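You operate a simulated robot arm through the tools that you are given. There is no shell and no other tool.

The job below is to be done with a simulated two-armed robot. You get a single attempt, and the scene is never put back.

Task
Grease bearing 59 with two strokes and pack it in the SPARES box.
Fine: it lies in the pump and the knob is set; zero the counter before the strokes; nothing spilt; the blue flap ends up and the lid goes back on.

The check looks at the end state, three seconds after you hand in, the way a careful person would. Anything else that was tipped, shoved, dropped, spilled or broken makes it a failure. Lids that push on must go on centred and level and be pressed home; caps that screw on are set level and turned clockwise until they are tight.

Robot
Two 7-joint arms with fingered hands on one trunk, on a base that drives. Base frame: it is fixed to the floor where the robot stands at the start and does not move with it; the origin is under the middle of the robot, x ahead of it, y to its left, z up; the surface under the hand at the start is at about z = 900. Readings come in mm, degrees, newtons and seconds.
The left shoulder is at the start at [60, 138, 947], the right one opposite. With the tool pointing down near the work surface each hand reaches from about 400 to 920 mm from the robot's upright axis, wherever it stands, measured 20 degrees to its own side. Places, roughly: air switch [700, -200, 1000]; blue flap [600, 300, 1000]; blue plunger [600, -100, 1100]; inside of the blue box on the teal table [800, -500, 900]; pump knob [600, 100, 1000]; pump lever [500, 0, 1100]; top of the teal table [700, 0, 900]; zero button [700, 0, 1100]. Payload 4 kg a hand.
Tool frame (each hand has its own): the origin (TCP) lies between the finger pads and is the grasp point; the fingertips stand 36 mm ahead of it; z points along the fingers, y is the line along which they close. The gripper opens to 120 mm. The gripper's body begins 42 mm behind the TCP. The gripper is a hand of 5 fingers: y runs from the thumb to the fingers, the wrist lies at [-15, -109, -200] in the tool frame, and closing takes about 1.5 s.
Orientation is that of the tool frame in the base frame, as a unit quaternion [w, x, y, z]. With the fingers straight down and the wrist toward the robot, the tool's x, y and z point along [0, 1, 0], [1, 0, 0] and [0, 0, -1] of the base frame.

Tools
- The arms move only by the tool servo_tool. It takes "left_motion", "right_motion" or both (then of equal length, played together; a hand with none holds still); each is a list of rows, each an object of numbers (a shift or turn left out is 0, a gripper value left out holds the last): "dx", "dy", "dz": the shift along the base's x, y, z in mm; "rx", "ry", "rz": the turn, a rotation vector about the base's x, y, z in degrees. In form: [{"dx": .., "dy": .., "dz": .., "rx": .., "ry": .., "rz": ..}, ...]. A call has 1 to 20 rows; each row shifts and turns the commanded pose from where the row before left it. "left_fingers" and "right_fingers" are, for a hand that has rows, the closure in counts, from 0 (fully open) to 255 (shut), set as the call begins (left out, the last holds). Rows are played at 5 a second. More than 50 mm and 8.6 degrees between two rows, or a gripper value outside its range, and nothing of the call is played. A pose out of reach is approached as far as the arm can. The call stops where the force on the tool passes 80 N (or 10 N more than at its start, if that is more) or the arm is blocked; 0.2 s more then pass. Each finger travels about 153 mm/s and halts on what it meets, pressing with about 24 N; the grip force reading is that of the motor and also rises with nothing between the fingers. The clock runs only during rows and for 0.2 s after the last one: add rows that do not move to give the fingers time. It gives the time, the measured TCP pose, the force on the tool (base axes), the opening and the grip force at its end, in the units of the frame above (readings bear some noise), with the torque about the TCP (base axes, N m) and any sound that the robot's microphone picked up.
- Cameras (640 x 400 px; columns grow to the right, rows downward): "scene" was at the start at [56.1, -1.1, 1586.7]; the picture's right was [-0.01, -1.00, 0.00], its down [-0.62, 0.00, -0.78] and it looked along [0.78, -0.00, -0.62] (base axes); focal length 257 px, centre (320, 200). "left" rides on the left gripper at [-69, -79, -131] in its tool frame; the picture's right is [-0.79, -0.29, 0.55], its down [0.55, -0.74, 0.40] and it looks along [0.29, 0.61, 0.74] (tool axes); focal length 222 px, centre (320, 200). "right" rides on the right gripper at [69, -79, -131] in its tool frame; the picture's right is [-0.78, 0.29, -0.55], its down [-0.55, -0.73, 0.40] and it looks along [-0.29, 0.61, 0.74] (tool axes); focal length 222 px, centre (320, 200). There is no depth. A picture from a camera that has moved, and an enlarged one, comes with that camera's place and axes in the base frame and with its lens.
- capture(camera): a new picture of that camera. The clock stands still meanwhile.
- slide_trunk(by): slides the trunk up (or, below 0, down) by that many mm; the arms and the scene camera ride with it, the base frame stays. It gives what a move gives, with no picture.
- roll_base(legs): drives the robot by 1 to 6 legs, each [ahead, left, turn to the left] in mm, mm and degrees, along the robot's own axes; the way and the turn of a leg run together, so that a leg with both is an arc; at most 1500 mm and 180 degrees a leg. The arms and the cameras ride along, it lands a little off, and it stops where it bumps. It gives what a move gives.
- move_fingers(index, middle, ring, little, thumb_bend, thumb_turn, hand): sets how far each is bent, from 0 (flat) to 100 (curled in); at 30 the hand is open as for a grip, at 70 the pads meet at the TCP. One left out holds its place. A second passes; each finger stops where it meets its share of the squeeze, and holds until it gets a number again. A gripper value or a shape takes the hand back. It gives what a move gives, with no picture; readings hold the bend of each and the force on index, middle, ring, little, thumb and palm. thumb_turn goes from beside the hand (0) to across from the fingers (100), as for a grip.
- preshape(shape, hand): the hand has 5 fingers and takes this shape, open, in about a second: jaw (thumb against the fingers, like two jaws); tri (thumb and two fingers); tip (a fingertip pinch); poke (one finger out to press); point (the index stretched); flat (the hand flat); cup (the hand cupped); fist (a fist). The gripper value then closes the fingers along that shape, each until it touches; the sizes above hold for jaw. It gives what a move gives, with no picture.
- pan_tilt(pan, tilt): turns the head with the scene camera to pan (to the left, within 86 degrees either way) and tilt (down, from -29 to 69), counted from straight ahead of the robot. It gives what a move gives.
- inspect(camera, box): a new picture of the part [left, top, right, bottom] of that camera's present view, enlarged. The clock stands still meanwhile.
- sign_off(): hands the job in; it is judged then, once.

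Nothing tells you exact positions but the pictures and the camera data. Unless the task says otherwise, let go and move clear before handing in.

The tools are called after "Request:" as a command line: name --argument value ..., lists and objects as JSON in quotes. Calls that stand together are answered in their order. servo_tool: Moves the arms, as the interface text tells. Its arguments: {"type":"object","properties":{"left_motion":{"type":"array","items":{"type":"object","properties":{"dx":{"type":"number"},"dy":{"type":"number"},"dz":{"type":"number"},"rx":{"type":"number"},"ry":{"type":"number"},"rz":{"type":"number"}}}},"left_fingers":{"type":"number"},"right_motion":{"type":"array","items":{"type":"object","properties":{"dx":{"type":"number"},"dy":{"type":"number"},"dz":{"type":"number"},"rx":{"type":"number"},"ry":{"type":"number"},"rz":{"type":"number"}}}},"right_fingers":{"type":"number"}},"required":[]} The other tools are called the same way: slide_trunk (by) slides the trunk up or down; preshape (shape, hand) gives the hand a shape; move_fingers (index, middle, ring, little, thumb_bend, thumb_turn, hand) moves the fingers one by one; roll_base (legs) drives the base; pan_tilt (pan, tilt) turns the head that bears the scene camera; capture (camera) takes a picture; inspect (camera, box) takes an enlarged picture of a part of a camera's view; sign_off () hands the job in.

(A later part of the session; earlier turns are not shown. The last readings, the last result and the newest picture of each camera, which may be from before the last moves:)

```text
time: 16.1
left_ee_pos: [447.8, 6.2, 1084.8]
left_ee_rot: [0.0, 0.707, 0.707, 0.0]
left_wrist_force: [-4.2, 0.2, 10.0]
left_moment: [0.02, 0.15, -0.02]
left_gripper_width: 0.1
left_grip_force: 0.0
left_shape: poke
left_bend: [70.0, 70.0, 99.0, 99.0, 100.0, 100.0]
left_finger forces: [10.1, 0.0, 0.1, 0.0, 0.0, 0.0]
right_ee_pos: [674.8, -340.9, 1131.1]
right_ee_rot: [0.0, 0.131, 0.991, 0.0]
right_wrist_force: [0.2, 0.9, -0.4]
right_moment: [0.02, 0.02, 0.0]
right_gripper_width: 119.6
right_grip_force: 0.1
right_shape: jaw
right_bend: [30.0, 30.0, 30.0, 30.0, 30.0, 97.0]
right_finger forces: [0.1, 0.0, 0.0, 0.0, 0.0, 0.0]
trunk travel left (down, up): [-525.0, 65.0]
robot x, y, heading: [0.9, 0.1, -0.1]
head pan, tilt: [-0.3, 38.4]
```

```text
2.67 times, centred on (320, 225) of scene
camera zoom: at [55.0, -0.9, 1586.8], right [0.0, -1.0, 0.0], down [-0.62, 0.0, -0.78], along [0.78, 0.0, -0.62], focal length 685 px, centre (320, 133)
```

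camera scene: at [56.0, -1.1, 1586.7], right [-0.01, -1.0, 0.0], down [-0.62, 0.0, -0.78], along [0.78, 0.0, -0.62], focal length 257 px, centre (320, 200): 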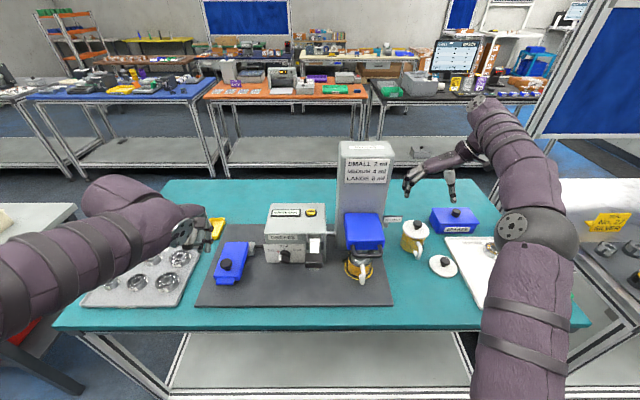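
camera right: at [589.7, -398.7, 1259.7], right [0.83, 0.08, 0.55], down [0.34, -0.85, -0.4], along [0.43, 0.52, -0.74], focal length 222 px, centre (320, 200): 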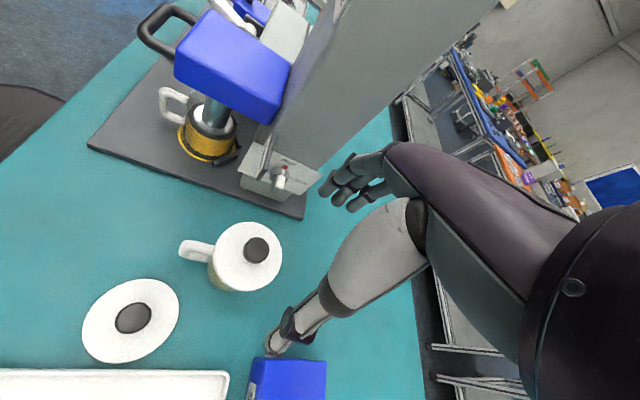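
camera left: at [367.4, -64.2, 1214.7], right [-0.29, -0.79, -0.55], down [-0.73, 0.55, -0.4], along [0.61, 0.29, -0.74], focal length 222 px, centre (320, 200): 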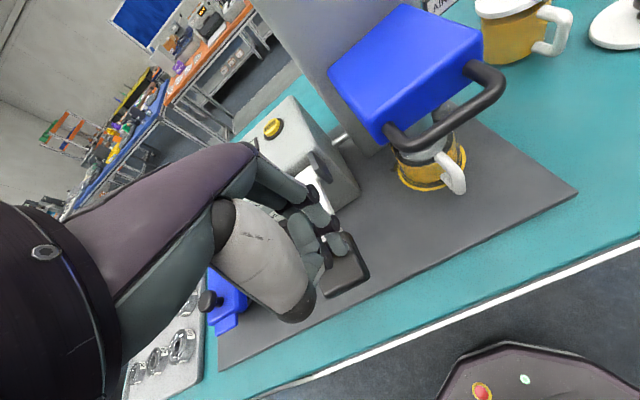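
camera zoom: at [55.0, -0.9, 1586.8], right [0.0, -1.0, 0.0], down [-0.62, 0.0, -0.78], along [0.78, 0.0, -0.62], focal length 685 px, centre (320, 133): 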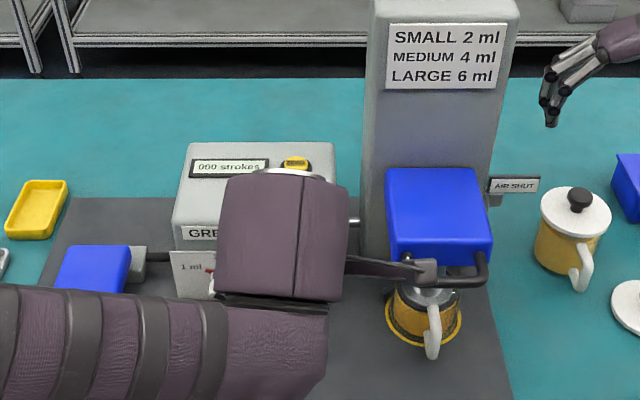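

Request:
servo_tool --left_motion '[{"dz": -6, "dx": 1}, {"dz": -6, "dx": 1}, {"dz": -6, "dx": 1}, {"dz": -6, "dx": 1}]'

Request:
capture --camera "left"

Request:
inspect --camera "scene" --box '[200, 150, 440, 300]'

```text
time: 17.1
left_ee_pos: [451.3, 5.3, 1061.9]
left_ee_rot: [0.001, 0.707, 0.707, 0.0]
left_wrist_force: [-6.9, -0.5, 18.8]
left_moment: [-0.02, 0.24, -0.05]
left_gripper_width: 0.3
left_grip_force: 0.1
left_shape: poke
left_bend: [70.0, 70.0, 99.0, 99.0, 100.0, 100.0]
left_finger forces: [14.8, 5.5, 0.0, 0.0, 0.0, 0.0]
right_ee_pos: [674.5, -340.1, 1130.7]
right_ee_rot: [0.001, 0.131, 0.991, -0.001]
right_wrist_force: [0.2, 0.0, -0.6]
right_moment: [0.01, 0.02, -0.02]
right_gripper_width: 119.8
right_grip_force: 0.1
right_shape: jaw
right_bend: [30.0, 30.0, 30.0, 30.0, 30.0, 97.0]
right_finger forces: [0.0, 0.1, 0.1, 0.0, 0.0, 0.1]
trunk travel left (down, up): [-525.0, 65.0]
robot x, y, heading: [0.5, -3.1, 0.1]
head pan, tilt: [-0.3, 38.4]
```

```text
taken
camera left: at [370.8, -64.0, 1191.6], right [-0.29, -0.79, -0.55], down [-0.73, 0.55, -0.4], along [0.62, 0.29, -0.73], focal length 222 px, centre (320, 200)
```

left: 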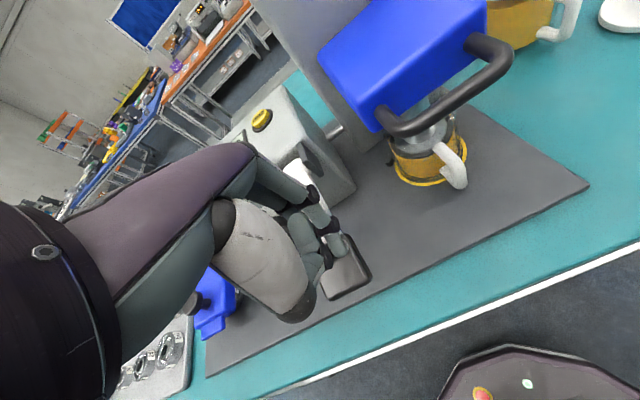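

```text
2.67 times, centred on (320, 225) of scene
camera zoom: at [53.5, -1.0, 1587.1], right [0.0, -1.0, 0.0], down [-0.62, 0.0, -0.78], along [0.78, 0.0, -0.62], focal length 685 px, centre (320, 133)
```

zoom: 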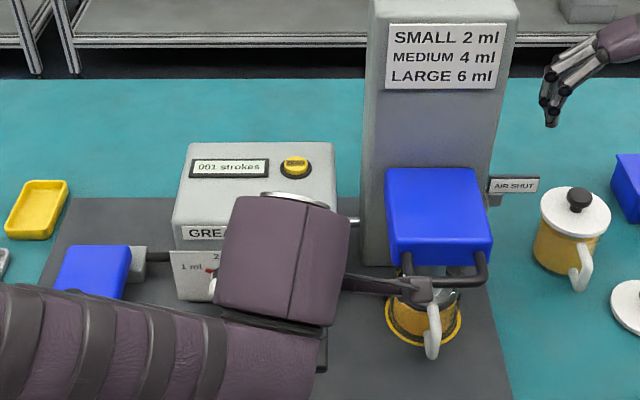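

The counter reads 001 and the force has risen at the stop. I'll raise the hand and see whether the lever follows by its spring.

Request:
servo_tool --left_motion '[{"dz": -1}, {"dz": 8}, {"dz": 10}, {"dz": 10}, {"dz": 10}, {"dz": 10}, {"dz": 10}, {"dz": 10, "dx": -4}, {"dz": 15}, {"dz": 10}]'

Request:
capture --camera "left"

Request:
inspect --camera "scene" --box '[200, 150, 440, 300]'

Request:
inspect --camera "right" --box '[100, 0, 340, 220]'

```text
time: 19.3
left_ee_pos: [446.5, 5.6, 1151.3]
left_ee_rot: [-0.001, 0.707, 0.707, -0.001]
left_wrist_force: [0.3, 0.2, -0.6]
left_moment: [-0.01, -0.02, 0.02]
left_gripper_width: 0.0
left_grip_force: 0.1
left_shape: poke
left_bend: [70.0, 70.0, 99.0, 99.0, 100.0, 100.0]
left_finger forces: [0.1, 0.1, 0.1, 0.0, 0.1, 0.0]
right_ee_pos: [675.2, -340.1, 1130.0]
right_ee_rot: [0.0, 0.131, 0.991, 0.0]
right_wrist_force: [-0.4, 0.1, -0.1]
right_moment: [-0.01, -0.04, -0.01]
right_gripper_width: 119.7
right_grip_force: 0.0
right_shape: jaw
right_bend: [30.0, 30.0, 30.0, 30.0, 30.0, 97.0]
right_finger forces: [0.0, 0.0, 0.1, 0.1, 0.0, 0.0]
trunk travel left (down, up): [-525.0, 65.0]
robot x, y, heading: [-0.5, 0.9, -0.2]
head pan, tilt: [-0.3, 38.4]
```

```text
taken
camera left: at [367.9, -64.2, 1281.0], right [-0.29, -0.79, -0.55], down [-0.74, 0.55, -0.4], along [0.61, 0.29, -0.74], focal length 222 px, centre (320, 200)
```

left: 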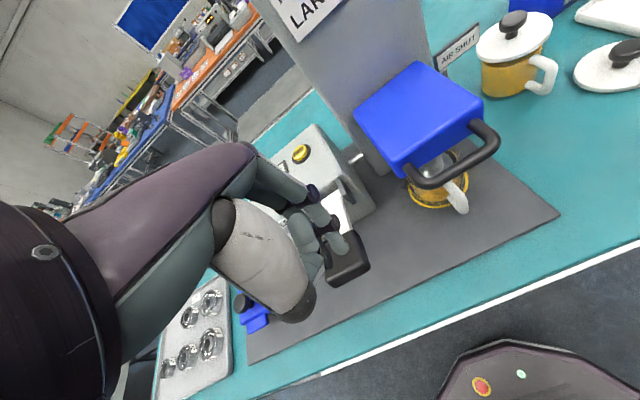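

```text
2.67 times, centred on (320, 225) of scene
camera zoom: at [56.0, -1.1, 1586.7], right [-0.01, -1.0, 0.0], down [-0.62, 0.0, -0.78], along [0.78, 0.0, -0.62], focal length 685 px, centre (320, 133)
```

zoom: 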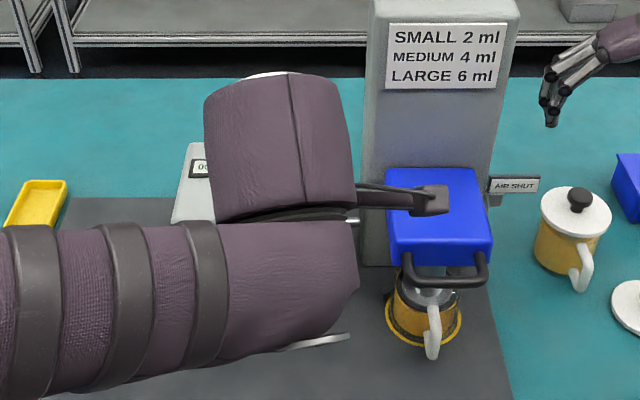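

```text
1.82 times, centred on (220, 110) of right
camera zoom: at [588.9, -398.4, 1260.0], right [0.83, 0.08, 0.55], down [0.34, -0.85, -0.4], along [0.44, 0.52, -0.74], focal length 404 px, centre (502, 364)
```

zoom: 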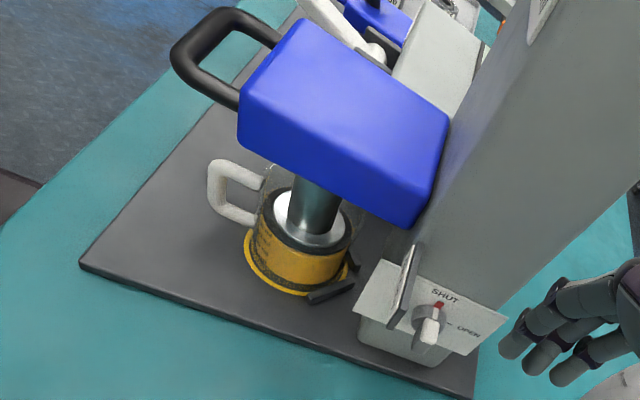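

The lever springs back. Now the second stroke, the same way.

Request:
servo_tool --left_motion '[{"dz": -14}, {"dz": -8}, {"dz": -7}, {"dz": -7}, {"dz": -7}, {"dz": -7}, {"dz": -7}, {"dz": -7, "dx": 1}, {"dz": -7, "dx": 1}, {"dz": -7, "dx": 1}, {"dz": -7, "dx": 1}, {"dz": -4}]'

Request:
inspect --camera "scene" --box '[200, 150, 440, 300]'

```text
time: 21.9
left_ee_pos: [450.1, 6.2, 1061.7]
left_ee_rot: [0.001, 0.707, 0.707, 0.001]
left_wrist_force: [-7.3, -1.0, 10.8]
left_moment: [-0.11, 0.24, -0.05]
left_gripper_width: 0.0
left_grip_force: 0.1
left_shape: poke
left_bend: [70.0, 70.0, 99.0, 99.0, 100.0, 100.0]
left_finger forces: [11.3, 1.1, 0.1, 0.0, 0.0, 0.0]
right_ee_pos: [675.1, -339.7, 1130.8]
right_ee_rot: [0.001, 0.131, 0.991, -0.001]
right_wrist_force: [0.0, 0.2, 0.3]
right_moment: [-0.01, 0.0, 0.02]
right_gripper_width: 119.7
right_grip_force: 0.1
right_shape: jaw
right_bend: [30.0, 30.0, 30.0, 30.0, 30.0, 97.0]
right_finger forces: [0.1, 0.0, 0.0, 0.0, 0.0, 0.0]
trunk travel left (down, up): [-525.0, 65.0]
robot x, y, heading: [2.2, 0.9, -0.0]
head pan, tilt: [-0.3, 38.4]
```

```text
2.67 times, centred on (320, 225) of scene
camera zoom: at [54.6, -1.3, 1586.8], right [-0.01, -1.0, 0.0], down [-0.62, 0.0, -0.78], along [0.78, 0.0, -0.62], focal length 685 px, centre (320, 133)
```

zoom: 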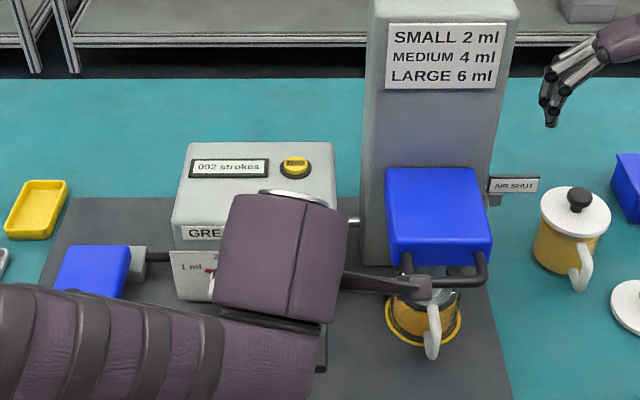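

The counter reads 002. I'll make sure of the stop, then raise and move clear.

Request:
servo_tool --left_motion '[{"dz": -2}, {"dz": 8}, {"dz": 10}, {"dz": 10}, {"dz": 10}, {"dz": 10}, {"dz": 10}, {"dz": 10, "dx": -4}, {"dz": 30}, {"dz": 30}, {"dz": 40}, {"dx": -10, "dy": 45}, {"dx": -10, "dy": 45}, {"dx": -10, "dy": 45}, {"dx": -10, "dy": 45}, {"dx": -10, "dy": 45}, {"dx": -10, "dy": 45}]'

Request:
preshape --shape "jaw" --hand "left"

Request:
capture --camera "left"

Request:
capture --camera "scene"

Request:
inspect --camera "scene" --box '[200, 190, 360, 300]'

```text
time: 25.5
left_ee_pos: [386.5, 275.4, 1230.9]
left_ee_rot: [0.0, 0.707, 0.707, 0.0]
left_wrist_force: [0.0, -0.3, -0.9]
left_moment: [-0.02, -0.01, -0.02]
left_gripper_width: 0.2
left_grip_force: 0.1
left_shape: poke
left_bend: [70.0, 70.0, 99.0, 99.0, 100.0, 100.0]
left_finger forces: [0.0, 0.1, 0.0, 0.0, 0.0, 0.0]
right_ee_pos: [674.7, -338.6, 1130.1]
right_ee_rot: [0.0, 0.13, 0.991, 0.0]
right_wrist_force: [0.5, 0.9, 0.1]
right_moment: [-0.01, -0.01, 0.02]
right_gripper_width: 119.8
right_grip_force: 0.0
right_shape: jaw
right_bend: [30.0, 30.0, 30.0, 30.0, 30.0, 97.0]
right_finger forces: [0.1, 0.0, 0.0, 0.1, 0.0, 0.1]
trunk travel left (down, up): [-525.0, 65.0]
robot x, y, heading: [1.0, -0.3, 0.0]
head pan, tilt: [-0.3, 38.4]
```

```text
time: 26.4
left_ee_pos: [386.5, 273.8, 1229.7]
left_ee_rot: [0.0, 0.707, 0.708, 0.0]
left_wrist_force: [-0.6, 0.2, 0.3]
left_moment: [-0.02, -0.01, 0.0]
left_gripper_width: 120.0
left_grip_force: 0.0
left_shape: jaw
left_bend: [30.0, 30.0, 30.0, 30.0, 30.0, 97.0]
left_finger forces: [0.0, 0.0, 0.1, 0.0, 0.0, 0.0]
right_ee_pos: [676.9, -340.1, 1130.9]
right_ee_rot: [0.0, 0.13, 0.991, 0.0]
right_wrist_force: [0.1, 0.0, 0.3]
right_moment: [0.01, 0.01, 0.0]
right_gripper_width: 119.7
right_grip_force: 0.0
right_shape: jaw
right_bend: [30.0, 30.0, 30.0, 30.0, 30.0, 97.0]
right_finger forces: [0.1, 0.1, 0.0, 0.0, 0.1, 0.1]
trunk travel left (down, up): [-525.0, 65.0]
robot x, y, heading: [-1.8, 2.2, 0.0]
head pan, tilt: [-0.3, 38.4]
```

```text
taken
camera left: at [307.3, 204.1, 1360.2], right [-0.29, -0.79, -0.55], down [-0.74, 0.55, -0.4], along [0.61, 0.29, -0.74], focal length 222 px, centre (320, 200)
```

left: 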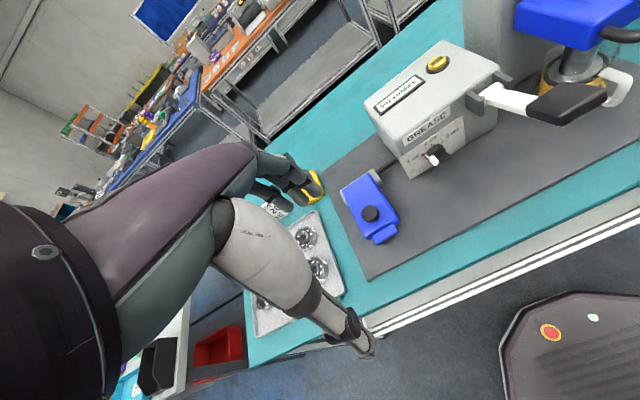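

```text
taken
camera scene: at [56.1, -1.1, 1586.7], right [0.0, -1.0, 0.0], down [-0.62, 0.0, -0.78], along [0.78, 0.0, -0.62], focal length 257 px, centre (320, 200)
```

scene: 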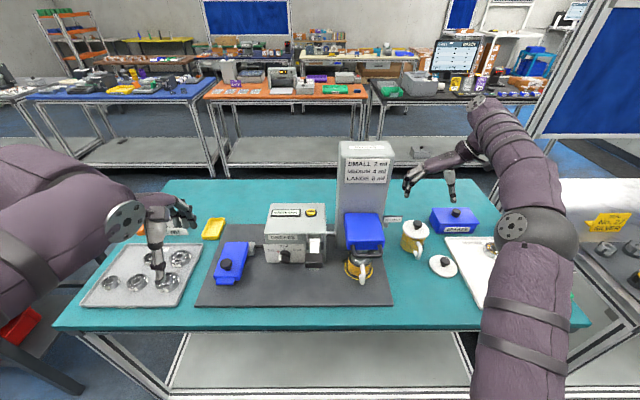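

```text
3.64 times, centred on (280, 245) of scene
camera zoom: at [56.1, -1.1, 1586.7], right [0.0, -1.0, 0.0], down [-0.62, 0.0, -0.78], along [0.78, 0.0, -0.62], focal length 934 px, centre (466, 36)
```

zoom: 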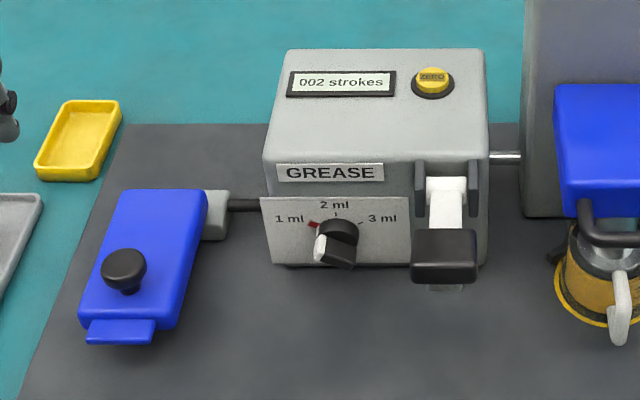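

Counter shows 002 and the lever is back up. Next comes the blue flap: I'll tilt the left hand so its camera looks forward at the flap's front lip and see how it opens.

Request:
servo_tool --left_motion '[{"dx": 5, "dz": -30, "ry": -8}, {"dx": 5, "dz": -30, "ry": -8}, {"dx": 5, "dz": -30, "ry": -8}, {"dx": 0, "dz": -30, "ry": -8}, {"dx": 0, "dz": -40, "ry": -8}]'

Request:
capture --camera "left"

Request:
capture --camera "scene"

```text
time: 27.6
left_ee_pos: [404.2, 275.0, 1122.5]
left_ee_rot: [0.186, 0.682, 0.682, 0.187]
left_wrist_force: [-0.3, 0.0, 0.9]
left_moment: [0.0, 0.04, -0.01]
left_gripper_width: 120.0
left_grip_force: 0.0
left_shape: jaw
left_bend: [30.0, 30.0, 30.0, 30.0, 30.0, 97.0]
left_finger forces: [0.0, 0.1, 0.1, 0.0, 0.1, 0.0]
left hand out of reach, approached as far as the arm can: row 4, 5
right_ee_pos: [677.5, -339.6, 1130.7]
right_ee_rot: [0.0, 0.13, 0.992, 0.0]
right_wrist_force: [0.6, 0.2, -0.9]
right_moment: [0.01, 0.01, -0.01]
right_gripper_width: 119.9
right_grip_force: 0.0
right_shape: jaw
right_bend: [30.0, 30.0, 30.0, 30.0, 30.0, 97.0]
right_finger forces: [0.0, 0.0, 0.1, 0.0, 0.0, 0.1]
trunk travel left (down, up): [-525.0, 65.0]
robot x, y, heading: [-2.9, -0.6, -0.1]
head pan, tilt: [-0.3, 38.4]
```

```text
taken
camera left: at [268.4, 206.8, 1194.4], right [0.03, -0.79, -0.62], down [-0.43, 0.55, -0.72], along [0.9, 0.29, -0.32], focal length 222 px, centre (320, 200)
```

left: 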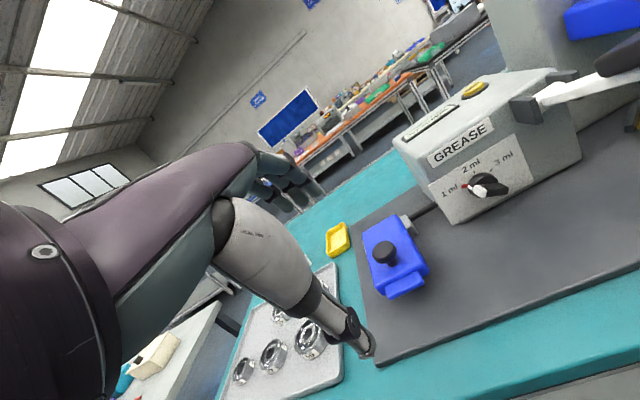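

```text
taken
camera scene: at [56.7, -1.8, 1586.7], right [-0.01, -1.0, 0.0], down [-0.62, 0.0, -0.78], along [0.78, 0.0, -0.62], focal length 257 px, centre (320, 200)
```

scene: 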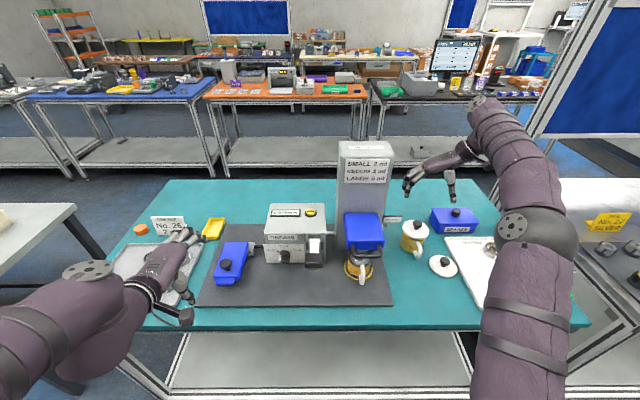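

Request:
inspect --camera "left" --box '[340, 190, 460, 310]'

Request:
roll_base --legs '[[-170, 0, 0]]'

```text
3.33 times, centred on (400, 250) of left
camera zoom: at [268.4, 206.8, 1194.4], right [0.03, -0.79, -0.62], down [-0.43, 0.55, -0.72], along [0.9, 0.29, -0.32], focal length 740 px, centre (53, 33)
```

zoom: 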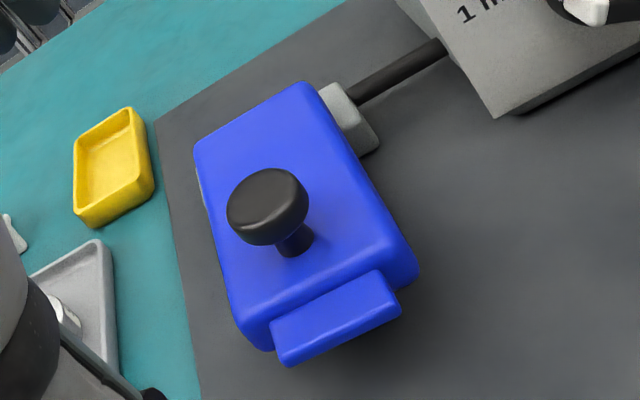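

```text
time: 29.1
left_ee_pos: [229.0, 278.0, 1122.9]
left_ee_rot: [0.187, 0.681, 0.683, 0.187]
left_wrist_force: [-0.3, 0.3, 0.3]
left_moment: [0.0, 0.0, 0.0]
left_gripper_width: 119.9
left_grip_force: 0.1
left_shape: jaw
left_bend: [30.0, 30.0, 30.0, 30.0, 30.0, 97.0]
left_finger forces: [0.0, 0.1, 0.1, 0.0, 0.1, 0.0]
right_ee_pos: [504.3, -339.2, 1131.3]
right_ee_rot: [0.001, 0.129, 0.992, 0.0]
right_wrist_force: [-0.9, 0.2, 0.3]
right_moment: [-0.01, -0.04, -0.01]
right_gripper_width: 119.6
right_grip_force: 0.1
right_shape: jaw
right_bend: [30.0, 30.0, 30.0, 30.0, 30.0, 97.0]
right_finger forces: [0.0, 0.1, 0.0, 0.0, 0.0, 0.0]
trunk travel left (down, up): [-525.0, 65.0]
robot x, y, heading: [-171.1, -0.1, 0.3]
head pan, tilt: [-0.3, 38.4]
```

Request:
servo_tool --left_motion '[{"dx": 30, "dz": -20, "ry": -7}, {"dx": 30, "dz": -20, "ry": -6}, {"dx": 30, "dz": -25}, {"dx": 30, "dz": -25}, {"dx": 20, "dz": -25}]'

Request:
capture --camera "left"

Request:
capture --camera "scene"

```text
time: 30.3
left_ee_pos: [316.2, 279.3, 1051.1]
left_ee_rot: [0.201, 0.676, 0.679, 0.203]
left_wrist_force: [0.0, 0.0, -0.5]
left_moment: [-0.03, 0.0, 0.0]
left_gripper_width: 120.0
left_grip_force: 0.0
left_shape: jaw
left_bend: [30.0, 30.0, 30.0, 30.0, 30.0, 97.0]
left_finger forces: [0.0, 0.0, 0.1, 0.1, 0.0, 0.1]
left hand out of reach, approached as far as the arm can: row 1, 2
right_ee_pos: [505.2, -337.2, 1130.1]
right_ee_rot: [0.0, 0.129, 0.992, 0.0]
right_wrist_force: [0.0, 0.8, 0.4]
right_moment: [-0.03, -0.01, 0.03]
right_gripper_width: 119.8
right_grip_force: 0.1
right_shape: jaw
right_bend: [30.0, 30.0, 30.0, 30.0, 30.0, 97.0]
right_finger forces: [0.0, 0.0, 0.0, 0.0, 0.1, 0.0]
trunk travel left (down, up): [-525.0, 65.0]
robot x, y, heading: [-171.1, -1.6, 0.1]
head pan, tilt: [-0.3, 38.4]
```

```text
taken
camera left: at [178.1, 208.7, 1116.3], right [0.06, -0.78, -0.62], down [-0.4, 0.55, -0.74], along [0.91, 0.29, -0.28], focal length 222 px, centre (320, 200)
```

left: 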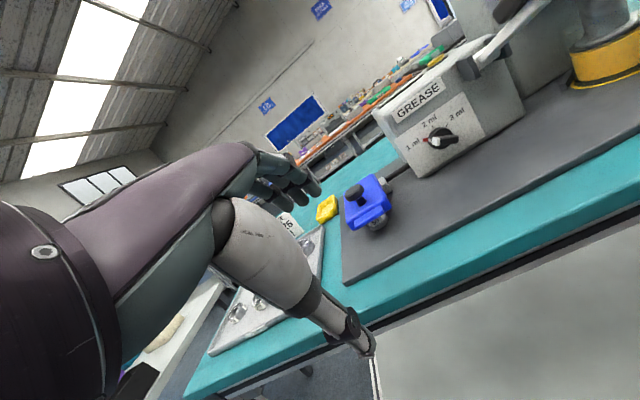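

```text
taken
camera scene: at [-115.6, -1.1, 1586.7], right [0.0, -1.0, 0.0], down [-0.62, 0.0, -0.78], along [0.78, 0.0, -0.62], focal length 257 px, centre (320, 200)
```

scene: 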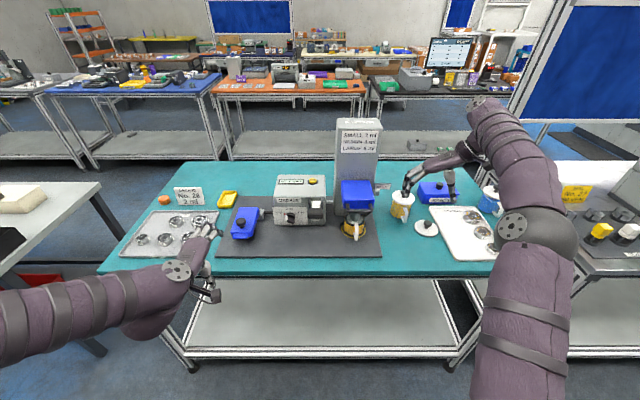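

Request:
inspect --camera "left" --box '[320, 155, 420, 255]'

```text
4.00 times, centred on (370, 205) of left
camera zoom: at [178.1, 208.7, 1116.3], right [0.06, -0.78, -0.62], down [-0.4, 0.55, -0.74], along [0.91, 0.29, -0.28], focal length 888 px, centre (120, 180)
```

zoom: 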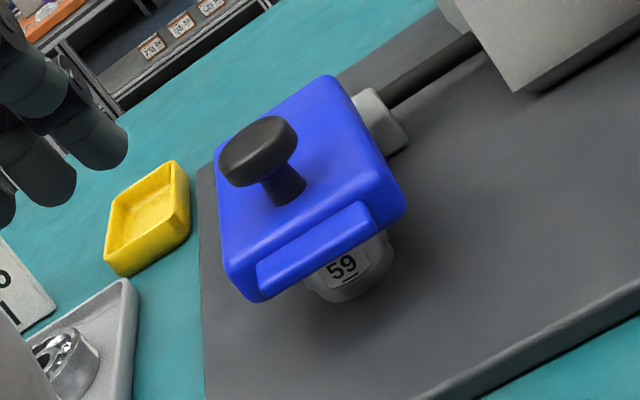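

I can read "59" on the bearing under the flap, so the right part is in place. The flap hinges at its far end; I'll grip its black knob with the left hand turned so the knob can pivot between the fingertips, so I go up, level the hand, turn it and take the tri shape.

Request:
servo_tool --left_motion '[{"dz": 35, "ry": 8}, {"dz": 35, "ry": 8}, {"dz": 30, "ry": 8.5}, {"dz": 20, "ry": 8.5}, {"dx": 25, "rz": -8}, {"dx": 25, "rz": -8}, {"dx": 25, "rz": -8}, {"dx": 25, "rz": -8}, {"dx": 25, "rz": -8}, {"dx": 25, "rz": -8}, {"dx": 20, "rz": -8}, {"dx": 15, "rz": -8}, {"dx": 10, "rz": -8}, {"dx": 0, "rz": -8}, {"dx": 0, "rz": -8}]'

Request:
preshape --shape "tri" --hand "left"

Request:
capture --camera "left"

Request:
capture --camera "scene"

```text
time: 33.5
left_ee_pos: [304.9, 178.9, 1126.0]
left_ee_rot: [0.02, 0.908, 0.417, 0.017]
left_wrist_force: [-0.2, -0.4, -0.6]
left_moment: [0.0, 0.01, 0.0]
left_gripper_width: 120.1
left_grip_force: 0.0
left_shape: jaw
left_bend: [30.0, 30.0, 30.0, 30.0, 30.0, 97.0]
left_finger forces: [0.0, 0.1, 0.0, 0.0, 0.0, 0.1]
left hand out of reach, approached as far as the arm can: row 2, 8, 9, 10, 11, 12, 13, 14, 15
right_ee_pos: [504.7, -338.8, 1130.1]
right_ee_rot: [-0.001, 0.13, 0.991, -0.001]
right_wrist_force: [0.3, 0.6, 0.7]
right_moment: [0.0, 0.0, -0.04]
right_gripper_width: 119.5
right_grip_force: 0.1
right_shape: jaw
right_bend: [30.0, 30.0, 30.0, 30.0, 30.0, 97.0]
right_finger forces: [0.1, 0.1, 0.0, 0.1, 0.1, 0.0]
trunk travel left (down, up): [-525.0, 65.0]
robot x, y, heading: [-174.3, -2.9, 0.2]
head pan, tilt: [-0.3, 38.4]
```

```text
time: 34.4
left_ee_pos: [306.1, 180.1, 1125.9]
left_ee_rot: [0.021, 0.909, 0.417, 0.017]
left_wrist_force: [0.0, -0.4, 0.2]
left_moment: [0.02, 0.02, 0.0]
left_gripper_width: 120.0
left_grip_force: 0.1
left_shape: tri
left_bend: [30.0, 30.0, 99.0, 99.0, 30.0, 97.0]
left_finger forces: [0.1, 0.0, 0.0, 0.1, 0.0, 0.0]
right_ee_pos: [504.4, -336.5, 1130.4]
right_ee_rot: [0.0, 0.129, 0.992, 0.0]
right_wrist_force: [-0.5, -0.2, 0.4]
right_moment: [0.0, 0.0, -0.02]
right_gripper_width: 119.7
right_grip_force: 0.1
right_shape: jaw
right_bend: [30.0, 30.0, 30.0, 30.0, 30.0, 97.0]
right_finger forces: [0.0, 0.0, 0.0, 0.1, 0.0, 0.0]
trunk travel left (down, up): [-525.0, 65.0]
robot x, y, heading: [-172.0, -0.1, 0.2]
head pan, tilt: [-0.3, 38.4]
```

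```text
taken
camera left: at [192.4, 182.3, 1251.2], right [-0.7, -0.42, -0.57], down [-0.18, 0.89, -0.43], along [0.69, -0.2, -0.7], focal length 222 px, centre (320, 200)
```

left: 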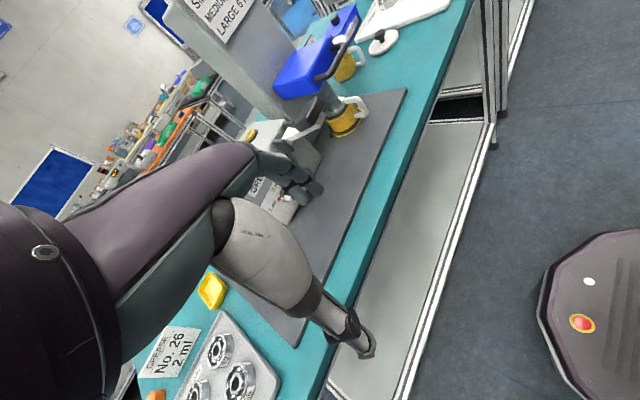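

```text
taken
camera scene: at [-116.6, -1.0, 1586.7], right [0.0, -1.0, 0.0], down [-0.62, 0.0, -0.78], along [0.78, 0.0, -0.62], focal length 257 px, centre (320, 200)
```

scene: 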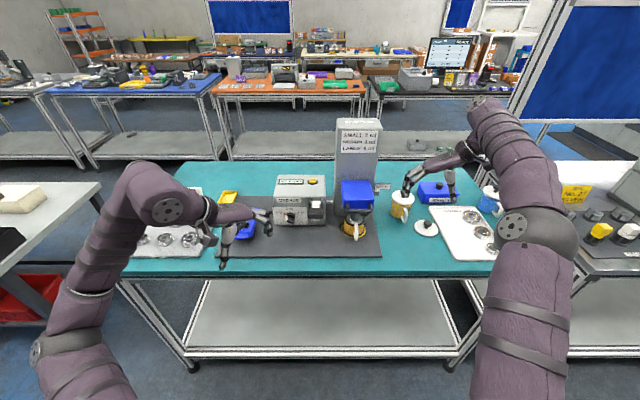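

Request:
servo_tool --left_motion '[{"dx": 40, "dy": 18}, {"dx": 40, "dy": 18}, {"dx": 40, "dy": 18}, {"dx": 40, "dy": 18}, {"dx": 45, "dy": 15}, {"rz": -8}, {"rz": -8}, {"rz": -8}, {"rz": -8}, {"rz": -8}, {"rz": -8}]'

Request:
capture --camera "left"

Request:
capture --camera "scene"

```text
time: 36.8
left_ee_pos: [52.9, 44.1, 1081.4]
left_ee_rot: [0.028, 0.999, 0.014, 0.008]
left_wrist_force: [-0.1, -1.2, 0.1]
left_moment: [0.0, 0.0, 0.0]
left_gripper_width: 120.0
left_grip_force: 0.0
left_shape: tri
left_bend: [30.0, 30.0, 99.0, 99.0, 30.0, 97.0]
left_finger forces: [0.1, 0.0, 0.0, 0.0, 0.1, 0.0]
left hand out of reach, approached as far as the arm can: row 1, 2, 3, 4, 5, 6, 7, 8, 9, 10, 11
right_ee_pos: [505.5, -337.7, 1129.7]
right_ee_rot: [-0.001, 0.128, 0.992, 0.0]
right_wrist_force: [0.4, -0.4, 0.0]
right_moment: [-0.04, 0.03, 0.0]
right_gripper_width: 119.7
right_grip_force: 0.0
right_shape: jaw
right_bend: [30.0, 30.0, 30.0, 30.0, 30.0, 97.0]
right_finger forces: [0.0, 0.0, 0.0, 0.0, 0.0, 0.0]
trunk travel left (down, up): [-525.0, 65.0]
robot x, y, heading: [-173.0, -2.1, 0.1]
head pan, tilt: [-0.3, 38.4]
```

```text
taken
camera left: at [-22.3, 128.7, 1205.9], right [-0.78, 0.24, -0.58], down [0.53, 0.73, -0.43], along [0.32, -0.64, -0.7], focal length 222 px, centre (320, 200)
```

left: 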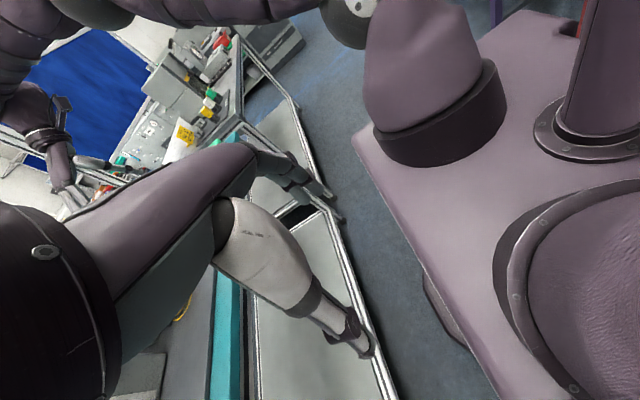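

```text
taken
camera scene: at [-117.0, -1.1, 1586.8], right [0.0, -1.0, 0.0], down [-0.62, 0.0, -0.78], along [0.78, 0.0, -0.62], focal length 257 px, centre (320, 200)
```

scene: 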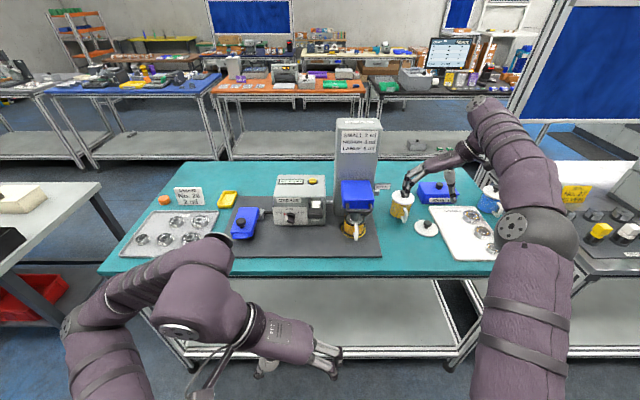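

The left arm ran into a joint limit and drew back toward the body. I'll unwind the turn and bring it back out to a comfortable pose.

Request:
servo_tool --left_motion '[{"rz": 8, "dx": 10, "dy": 15}, {"rz": 8, "dx": 10, "dy": 15}, {"rz": 8, "dx": 20, "dy": 15}, {"rz": 8, "dx": 20, "dy": 15}, {"rz": 8, "dx": 20, "dy": 15}]'

Request:
capture --camera "scene"

```text
time: 38.0
left_ee_pos: [134.2, 120.7, 1081.7]
left_ee_rot: [0.021, 0.937, 0.349, 0.017]
left_wrist_force: [-0.3, -0.3, 0.3]
left_moment: [0.02, 0.0, 0.02]
left_gripper_width: 119.8
left_grip_force: 0.1
left_shape: tri
left_bend: [30.0, 30.0, 99.0, 99.0, 30.0, 97.0]
left_finger forces: [0.1, 0.1, 0.0, 0.1, 0.1, 0.0]
right_ee_pos: [504.2, -338.9, 1130.4]
right_ee_rot: [0.001, 0.129, 0.992, 0.0]
right_wrist_force: [-1.0, 0.1, -0.1]
right_moment: [0.01, -0.04, 0.03]
right_gripper_width: 119.6
right_grip_force: 0.1
right_shape: jaw
right_bend: [30.0, 30.0, 30.0, 30.0, 30.0, 97.0]
right_finger forces: [0.0, 0.0, 0.0, 0.1, 0.1, 0.0]
trunk travel left (down, up): [-525.0, 65.0]
robot x, y, heading: [-172.3, -0.2, -0.1]
head pan, tilt: [-0.3, 38.4]
```

```text
taken
camera scene: at [-117.1, -1.2, 1586.7], right [0.0, -1.0, 0.0], down [-0.62, 0.0, -0.78], along [0.78, 0.0, -0.62], focal length 257 px, centre (320, 200)
```

scene: 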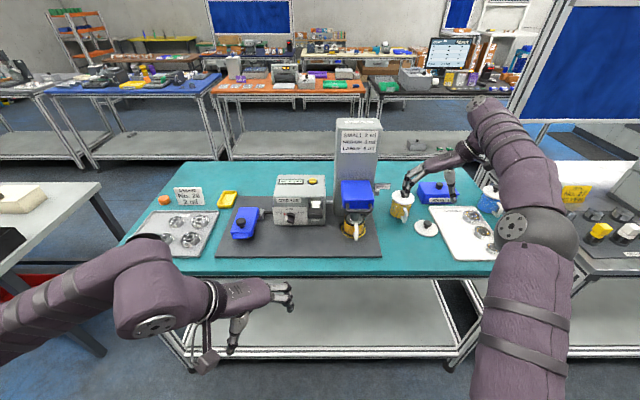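

Request:
servo_tool --left_motion '[{"dz": 30, "dx": 20, "dy": 10, "rx": 1.6, "ry": 2.6}, {"dz": 30, "dx": 30, "dy": 10, "rz": 8}, {"dz": 30, "dx": 30, "dy": 20, "rz": 8}, {"dz": 30, "dx": 30, "dy": 20, "rz": 8}, {"dx": 40, "dy": 25, "rz": 8}, {"dx": 40, "dy": 25, "rz": 8}, {"dx": 40, "dy": 25, "rz": 8}, {"dx": 40, "dy": 10}, {"dx": 40}]'

Request:
capture --camera "scene"

```text
time: 40.0
left_ee_pos: [443.7, 266.2, 1199.2]
left_ee_rot: [0.0, 0.714, 0.701, 0.001]
left_wrist_force: [0.2, -1.2, -0.5]
left_moment: [0.01, 0.0, 0.0]
left_gripper_width: 119.9
left_grip_force: 0.1
left_shape: tri
left_bend: [30.0, 30.0, 99.0, 99.0, 30.0, 97.0]
left_finger forces: [0.1, 0.0, 0.0, 0.0, 0.1, 0.0]
right_ee_pos: [503.7, -338.5, 1127.8]
right_ee_rot: [0.0, 0.13, 0.992, 0.0]
right_wrist_force: [-0.4, 0.0, 0.1]
right_moment: [-0.03, 0.0, -0.01]
right_gripper_width: 120.0
right_grip_force: 0.0
right_shape: jaw
right_bend: [30.0, 30.0, 30.0, 30.0, 30.0, 97.0]
right_finger forces: [0.0, 0.0, 0.0, 0.0, 0.0, 0.0]
trunk travel left (down, up): [-525.0, 65.0]
robot x, y, heading: [-170.0, -0.7, 0.0]
head pan, tilt: [-0.3, 38.4]
```

```text
taken
camera scene: at [-115.4, -1.3, 1586.7], right [0.0, -1.0, 0.0], down [-0.62, 0.0, -0.78], along [0.78, 0.0, -0.62], focal length 257 px, centre (320, 200)
```

scene: 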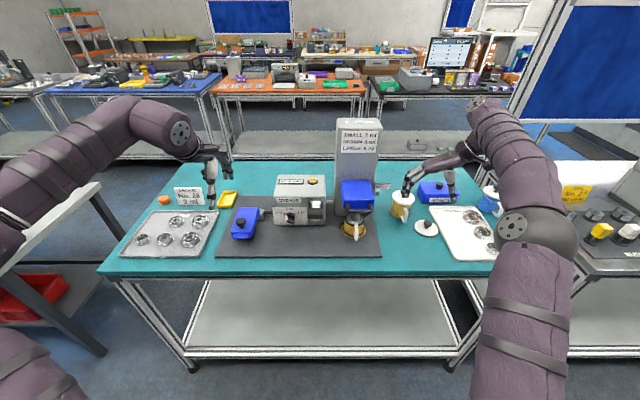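

Request:
servo_tool --left_motion '[{"dx": 36}, {"dx": 36}, {"rz": -8}, {"rz": -8}, {"rz": -8}, {"rz": -8}]'

Request:
servo_tool --left_motion '[{"rz": -8}, {"rz": -8}]'

```text
time: 41.4
left_ee_pos: [395.2, 175.8, 1172.7]
left_ee_rot: [0.002, 0.876, 0.482, 0.001]
left_wrist_force: [-0.2, 0.0, -1.0]
left_moment: [0.01, -0.01, 0.01]
left_gripper_width: 119.8
left_grip_force: 0.1
left_shape: tri
left_bend: [30.0, 30.0, 99.0, 99.0, 30.0, 97.0]
left_finger forces: [0.0, 0.0, 0.0, 0.0, 0.0, 0.0]
left hand out of reach, approached as far as the arm can: row 2, 4, 5, 6
right_ee_pos: [506.3, -338.7, 1130.0]
right_ee_rot: [0.0, 0.129, 0.992, -0.001]
right_wrist_force: [0.7, -0.1, -0.2]
right_moment: [0.02, 0.0, 0.04]
right_gripper_width: 119.6
right_grip_force: 0.0
right_shape: jaw
right_bend: [30.0, 30.0, 30.0, 30.0, 30.0, 97.0]
right_finger forces: [0.0, 0.1, 0.0, 0.0, 0.0, 0.0]
trunk travel left (down, up): [-525.0, 65.0]
robot x, y, heading: [-172.6, -2.5, 0.4]
head pan, tilt: [-0.3, 38.4]
```

```text
time: 42.0
left_ee_pos: [309.5, 111.4, 1154.7]
left_ee_rot: [0.002, 0.935, 0.354, 0.0]
left_wrist_force: [0.5, -0.7, -0.4]
left_moment: [0.03, -0.05, -0.01]
left_gripper_width: 119.9
left_grip_force: 0.0
left_shape: tri
left_bend: [30.0, 30.0, 99.0, 99.0, 30.0, 97.0]
left_finger forces: [0.0, 0.0, 0.0, 0.0, 0.1, 0.0]
left hand out of reach, approached as far as the arm can: row 1, 2
right_ee_pos: [504.7, -337.5, 1130.4]
right_ee_rot: [0.0, 0.128, 0.992, 0.0]
right_wrist_force: [-0.2, -0.6, -0.1]
right_moment: [0.01, 0.01, 0.02]
right_gripper_width: 119.7
right_grip_force: 0.1
right_shape: jaw
right_bend: [30.0, 30.0, 30.0, 30.0, 30.0, 97.0]
right_finger forces: [0.0, 0.0, 0.0, 0.0, 0.0, 0.1]
trunk travel left (down, up): [-525.0, 65.0]
robot x, y, heading: [-176.4, -1.7, 0.4]
head pan, tilt: [-0.3, 38.4]
```

Request:
servo_tool --left_motion '[{"rz": 8, "dx": 15, "dz": 30}, {"rz": 8, "dx": 15, "dz": 35}, {"rz": 8, "dx": 15, "dz": 35}, {"rz": 8, "dx": 15, "dz": 35}, {"rz": 8, "dx": 15, "dz": 35}, {"rz": 8, "dx": 10}]'

Request:
capture --camera "scene"

```text
time: 43.4
left_ee_pos: [353.9, 149.2, 1347.4]
left_ee_rot: [-0.001, 0.713, 0.701, 0.0]
left_wrist_force: [-0.2, -0.2, -0.9]
left_moment: [-0.01, 0.08, -0.02]
left_gripper_width: 120.0
left_grip_force: 0.0
left_shape: tri
left_bend: [30.0, 30.0, 99.0, 99.0, 30.0, 97.0]
left_finger forces: [0.0, 0.0, 0.0, 0.1, 0.1, 0.0]
left hand out of reach, approached as far as the arm can: row 4, 5
right_ee_pos: [507.0, -338.4, 1127.4]
right_ee_rot: [-0.001, 0.13, 0.991, 0.0]
right_wrist_force: [0.0, 0.0, -1.0]
right_moment: [0.0, 0.08, 0.04]
right_gripper_width: 119.9
right_grip_force: 0.0
right_shape: jaw
right_bend: [30.0, 30.0, 30.0, 30.0, 30.0, 97.0]
right_finger forces: [0.0, 0.0, 0.0, 0.1, 0.1, 0.0]
trunk travel left (down, up): [-525.0, 65.0]
robot x, y, heading: [-170.9, -1.6, 0.1]
head pan, tilt: [-0.3, 38.4]
```

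```text
taken
camera scene: at [-113.1, -1.8, 1586.5], right [0.0, -1.0, 0.0], down [-0.62, 0.0, -0.78], along [0.78, 0.0, -0.62], focal length 257 px, centre (320, 200)
```

scene: 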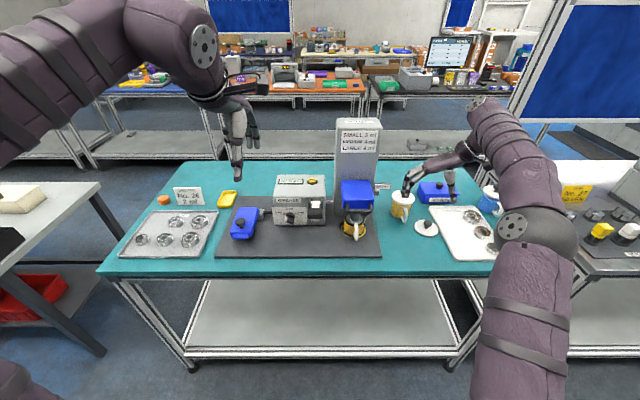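

The arm's elbow has ended up in a poor posture. I'll move the left hand to the mirror of the right hand's starting place and redo the turn the way that worked for the right hand.

Request:
servo_tool --left_motion '[{"dx": -5, "dy": 37}, {"dx": -5, "dy": 37}, {"dx": -5, "dy": 37}, {"dx": -5, "dy": 37}, {"dx": -5, "dy": 37}, {"dx": -10, "dy": 37, "dz": -20}]'

Request:
capture --camera "scene"

```text
time: 44.8
left_ee_pos: [314.3, 373.6, 1328.0]
left_ee_rot: [0.001, 0.715, 0.699, 0.001]
left_wrist_force: [-0.6, 0.7, 0.2]
left_moment: [-0.04, -0.01, 0.02]
left_gripper_width: 119.9
left_grip_force: 0.1
left_shape: tri
left_bend: [30.0, 30.0, 99.0, 99.0, 30.0, 97.0]
left_finger forces: [0.0, 0.0, 0.1, 0.1, 0.1, 0.0]
right_ee_pos: [504.4, -336.5, 1131.1]
right_ee_rot: [0.0, 0.128, 0.992, -0.001]
right_wrist_force: [-0.1, 0.8, -0.4]
right_moment: [-0.05, 0.05, -0.02]
right_gripper_width: 119.8
right_grip_force: 0.0
right_shape: jaw
right_bend: [30.0, 30.0, 30.0, 30.0, 30.0, 97.0]
right_finger forces: [0.0, 0.1, 0.0, 0.1, 0.0, 0.0]
trunk travel left (down, up): [-525.0, 65.0]
robot x, y, heading: [-173.3, 0.1, 0.3]
head pan, tilt: [-0.3, 38.4]
```

```text
taken
camera scene: at [-116.4, 1.0, 1586.8], right [0.0, -1.0, 0.0], down [-0.62, 0.0, -0.78], along [0.78, 0.0, -0.62], focal length 257 px, centre (320, 200)
```

scene: 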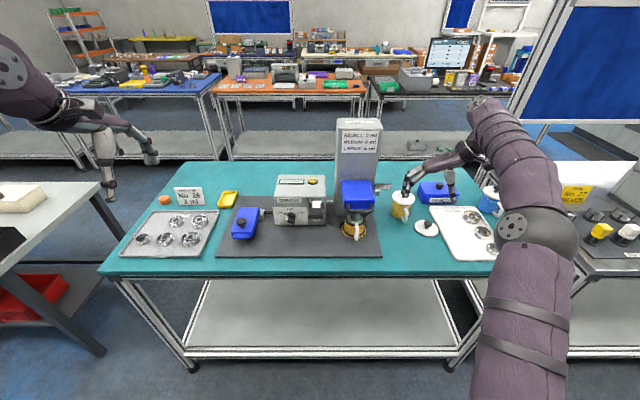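

Request:
servo_tool --left_motion '[{"dy": -20, "dz": -30}, {"dy": -20, "dz": -30}, {"dy": -20, "dz": -30}, {"dy": -10, "dz": -30}, {"dx": 10, "dy": 3, "dz": -7, "rz": -7.5}, {"dx": 10, "dy": 3, "dz": -7, "rz": -7.5}, {"dx": 10, "dy": 3, "dz": -7, "rz": -7.5}, {"dx": 10, "dy": 3, "dz": -7, "rz": -7.5}]'

Request:
servo_tool --left_motion '[{"dx": 10, "dy": 3, "dz": -7, "rz": -7.5}, {"dx": 10, "dy": 3, "dz": -7, "rz": -7.5}, {"dx": 10, "dy": 3, "dz": -7, "rz": -7.5}, {"dx": 10, "dy": 3, "dz": -7, "rz": -7.5}]'

Request:
capture --camera "scene"

```text
time: 46.6
left_ee_pos: [339.2, 307.9, 1190.4]
left_ee_rot: [0.0, 0.819, 0.573, 0.001]
left_wrist_force: [-0.2, -0.4, 0.5]
left_moment: [0.04, 0.01, 0.0]
left_gripper_width: 119.9
left_grip_force: 0.1
left_shape: tri
left_bend: [30.0, 30.0, 99.0, 99.0, 30.0, 97.0]
left_finger forces: [0.0, 0.1, 0.0, 0.0, 0.0, 0.1]
left hand out of reach, approached as far as the arm can: row 7, 8
right_ee_pos: [502.5, -339.5, 1131.1]
right_ee_rot: [0.001, 0.13, 0.992, 0.0]
right_wrist_force: [0.2, -0.1, -0.6]
right_moment: [0.01, -0.02, -0.01]
right_gripper_width: 120.2
right_grip_force: 0.0
right_shape: jaw
right_bend: [30.0, 30.0, 30.0, 30.0, 30.0, 97.0]
right_finger forces: [0.0, 0.0, 0.0, 0.0, 0.0, 0.1]
trunk travel left (down, up): [-525.0, 65.0]
robot x, y, heading: [-173.0, 1.3, 0.3]
head pan, tilt: [-0.3, 38.4]
```

```text
time: 47.6
left_ee_pos: [324.9, 295.9, 1171.6]
left_ee_rot: [0.001, 0.835, 0.55, -0.007]
left_wrist_force: [-0.7, -0.4, 0.5]
left_moment: [0.0, 0.01, 0.0]
left_gripper_width: 120.2
left_grip_force: 0.1
left_shape: tri
left_bend: [30.0, 30.0, 99.0, 99.0, 30.0, 97.0]
left_finger forces: [0.0, 0.0, 0.0, 0.0, 0.0, 0.0]
left hand out of reach, approached as far as the arm can: row 1, 2, 3, 4
right_ee_pos: [504.2, -337.6, 1130.9]
right_ee_rot: [0.0, 0.128, 0.992, 0.001]
right_wrist_force: [0.2, 0.1, 0.0]
right_moment: [-0.04, -0.02, 0.03]
right_gripper_width: 120.1
right_grip_force: 0.1
right_shape: jaw
right_bend: [30.0, 30.0, 30.0, 30.0, 30.0, 97.0]
right_finger forces: [0.0, 0.0, 0.0, 0.0, 0.0, 0.0]
trunk travel left (down, up): [-525.0, 65.0]
robot x, y, heading: [-174.0, 0.7, 0.1]
head pan, tilt: [-0.3, 38.4]
```

```text
taken
camera scene: at [-116.7, -1.0, 1586.7], right [0.0, -1.0, 0.0], down [-0.62, 0.0, -0.78], along [0.78, 0.0, -0.62], focal length 257 px, centre (320, 200)
```

scene: 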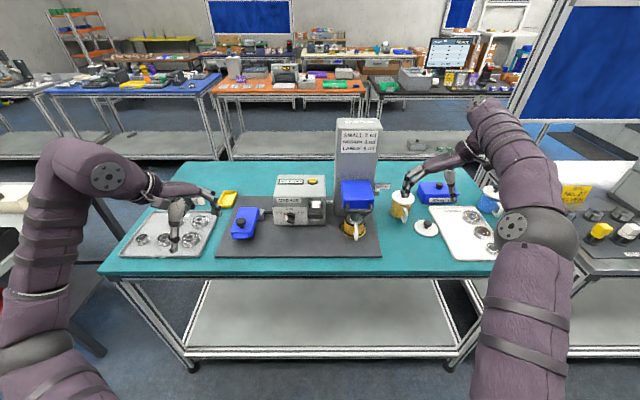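

The right hand turned that way without trouble, so I'll use it for the flap instead. First I raise both hands clear, then drive the base left so the flap is in front of the right hand.

Request:
servo_tool --right_motion '[{"dz": 40, "dx": -10}, {"dz": 40, "dx": -10}, {"dz": 40, "dx": -10}, {"dz": 20, "dx": -20}]' --left_motion '[{"dz": 40, "rz": 8}, {"dz": 40, "rz": 8}, {"dz": 30, "rz": 8}, {"dz": 0}]'

Request:
roll_base --legs '[[0, 250, 0]]'

Request:
capture --camera "scene"

```text
time: 48.6
left_ee_pos: [323.9, 296.1, 1281.0]
left_ee_rot: [0.004, 0.701, 0.713, -0.005]
left_wrist_force: [-0.1, -0.4, 0.0]
left_moment: [-0.01, -0.05, 0.0]
left_gripper_width: 120.0
left_grip_force: 0.1
left_shape: tri
left_bend: [30.0, 30.0, 99.0, 99.0, 30.0, 97.0]
left_finger forces: [0.1, 0.0, 0.0, 0.0, 0.0, 0.1]
right_ee_pos: [452.6, -337.3, 1270.1]
right_ee_rot: [0.0, 0.13, 0.992, 0.0]
right_wrist_force: [0.3, 0.2, 0.4]
right_moment: [-0.01, -0.01, -0.01]
right_gripper_width: 120.0
right_grip_force: 0.1
right_shape: jaw
right_bend: [30.0, 30.0, 30.0, 30.0, 30.0, 97.0]
right_finger forces: [0.0, 0.0, 0.0, 0.0, 0.1, 0.1]
trunk travel left (down, up): [-525.0, 65.0]
robot x, y, heading: [-174.8, -2.0, 0.2]
head pan, tilt: [-0.3, 38.4]
```

```text
time: 50.4
left_ee_pos: [326.1, 547.3, 1280.5]
left_ee_rot: [0.003, 0.702, 0.712, -0.005]
left_wrist_force: [-0.3, 0.3, 0.3]
left_moment: [-0.03, 0.01, 0.01]
left_gripper_width: 120.0
left_grip_force: 0.1
left_shape: tri
left_bend: [30.0, 30.0, 99.0, 99.0, 30.0, 97.0]
left_finger forces: [0.0, 0.0, 0.1, 0.0, 0.0, 0.1]
right_ee_pos: [454.2, -86.8, 1270.3]
right_ee_rot: [0.0, 0.13, 0.991, 0.0]
right_wrist_force: [-0.8, 0.0, 0.1]
right_moment: [-0.04, -0.03, -0.01]
right_gripper_width: 120.4
right_grip_force: 0.1
right_shape: jaw
right_bend: [30.0, 30.0, 30.0, 30.0, 30.0, 97.0]
right_finger forces: [0.1, 0.1, 0.0, 0.0, 0.0, 0.0]
trunk travel left (down, up): [-525.0, 65.0]
robot x, y, heading: [-174.3, 246.2, -0.0]
head pan, tilt: [-0.3, 38.4]
```

```text
taken
camera scene: at [-117.1, 250.6, 1586.7], right [0.0, -1.0, 0.0], down [-0.62, 0.0, -0.78], along [0.78, 0.0, -0.62], focal length 257 px, centre (320, 200)
```

scene: 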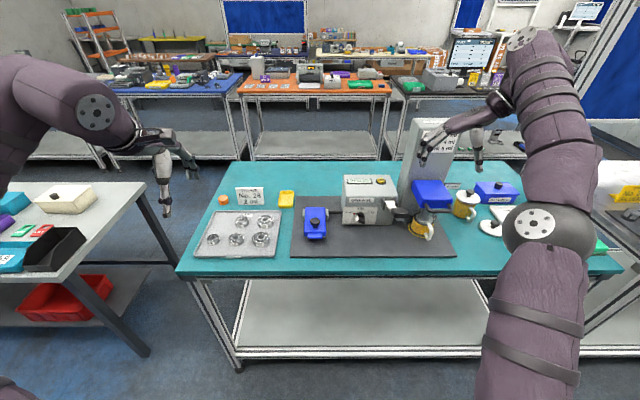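

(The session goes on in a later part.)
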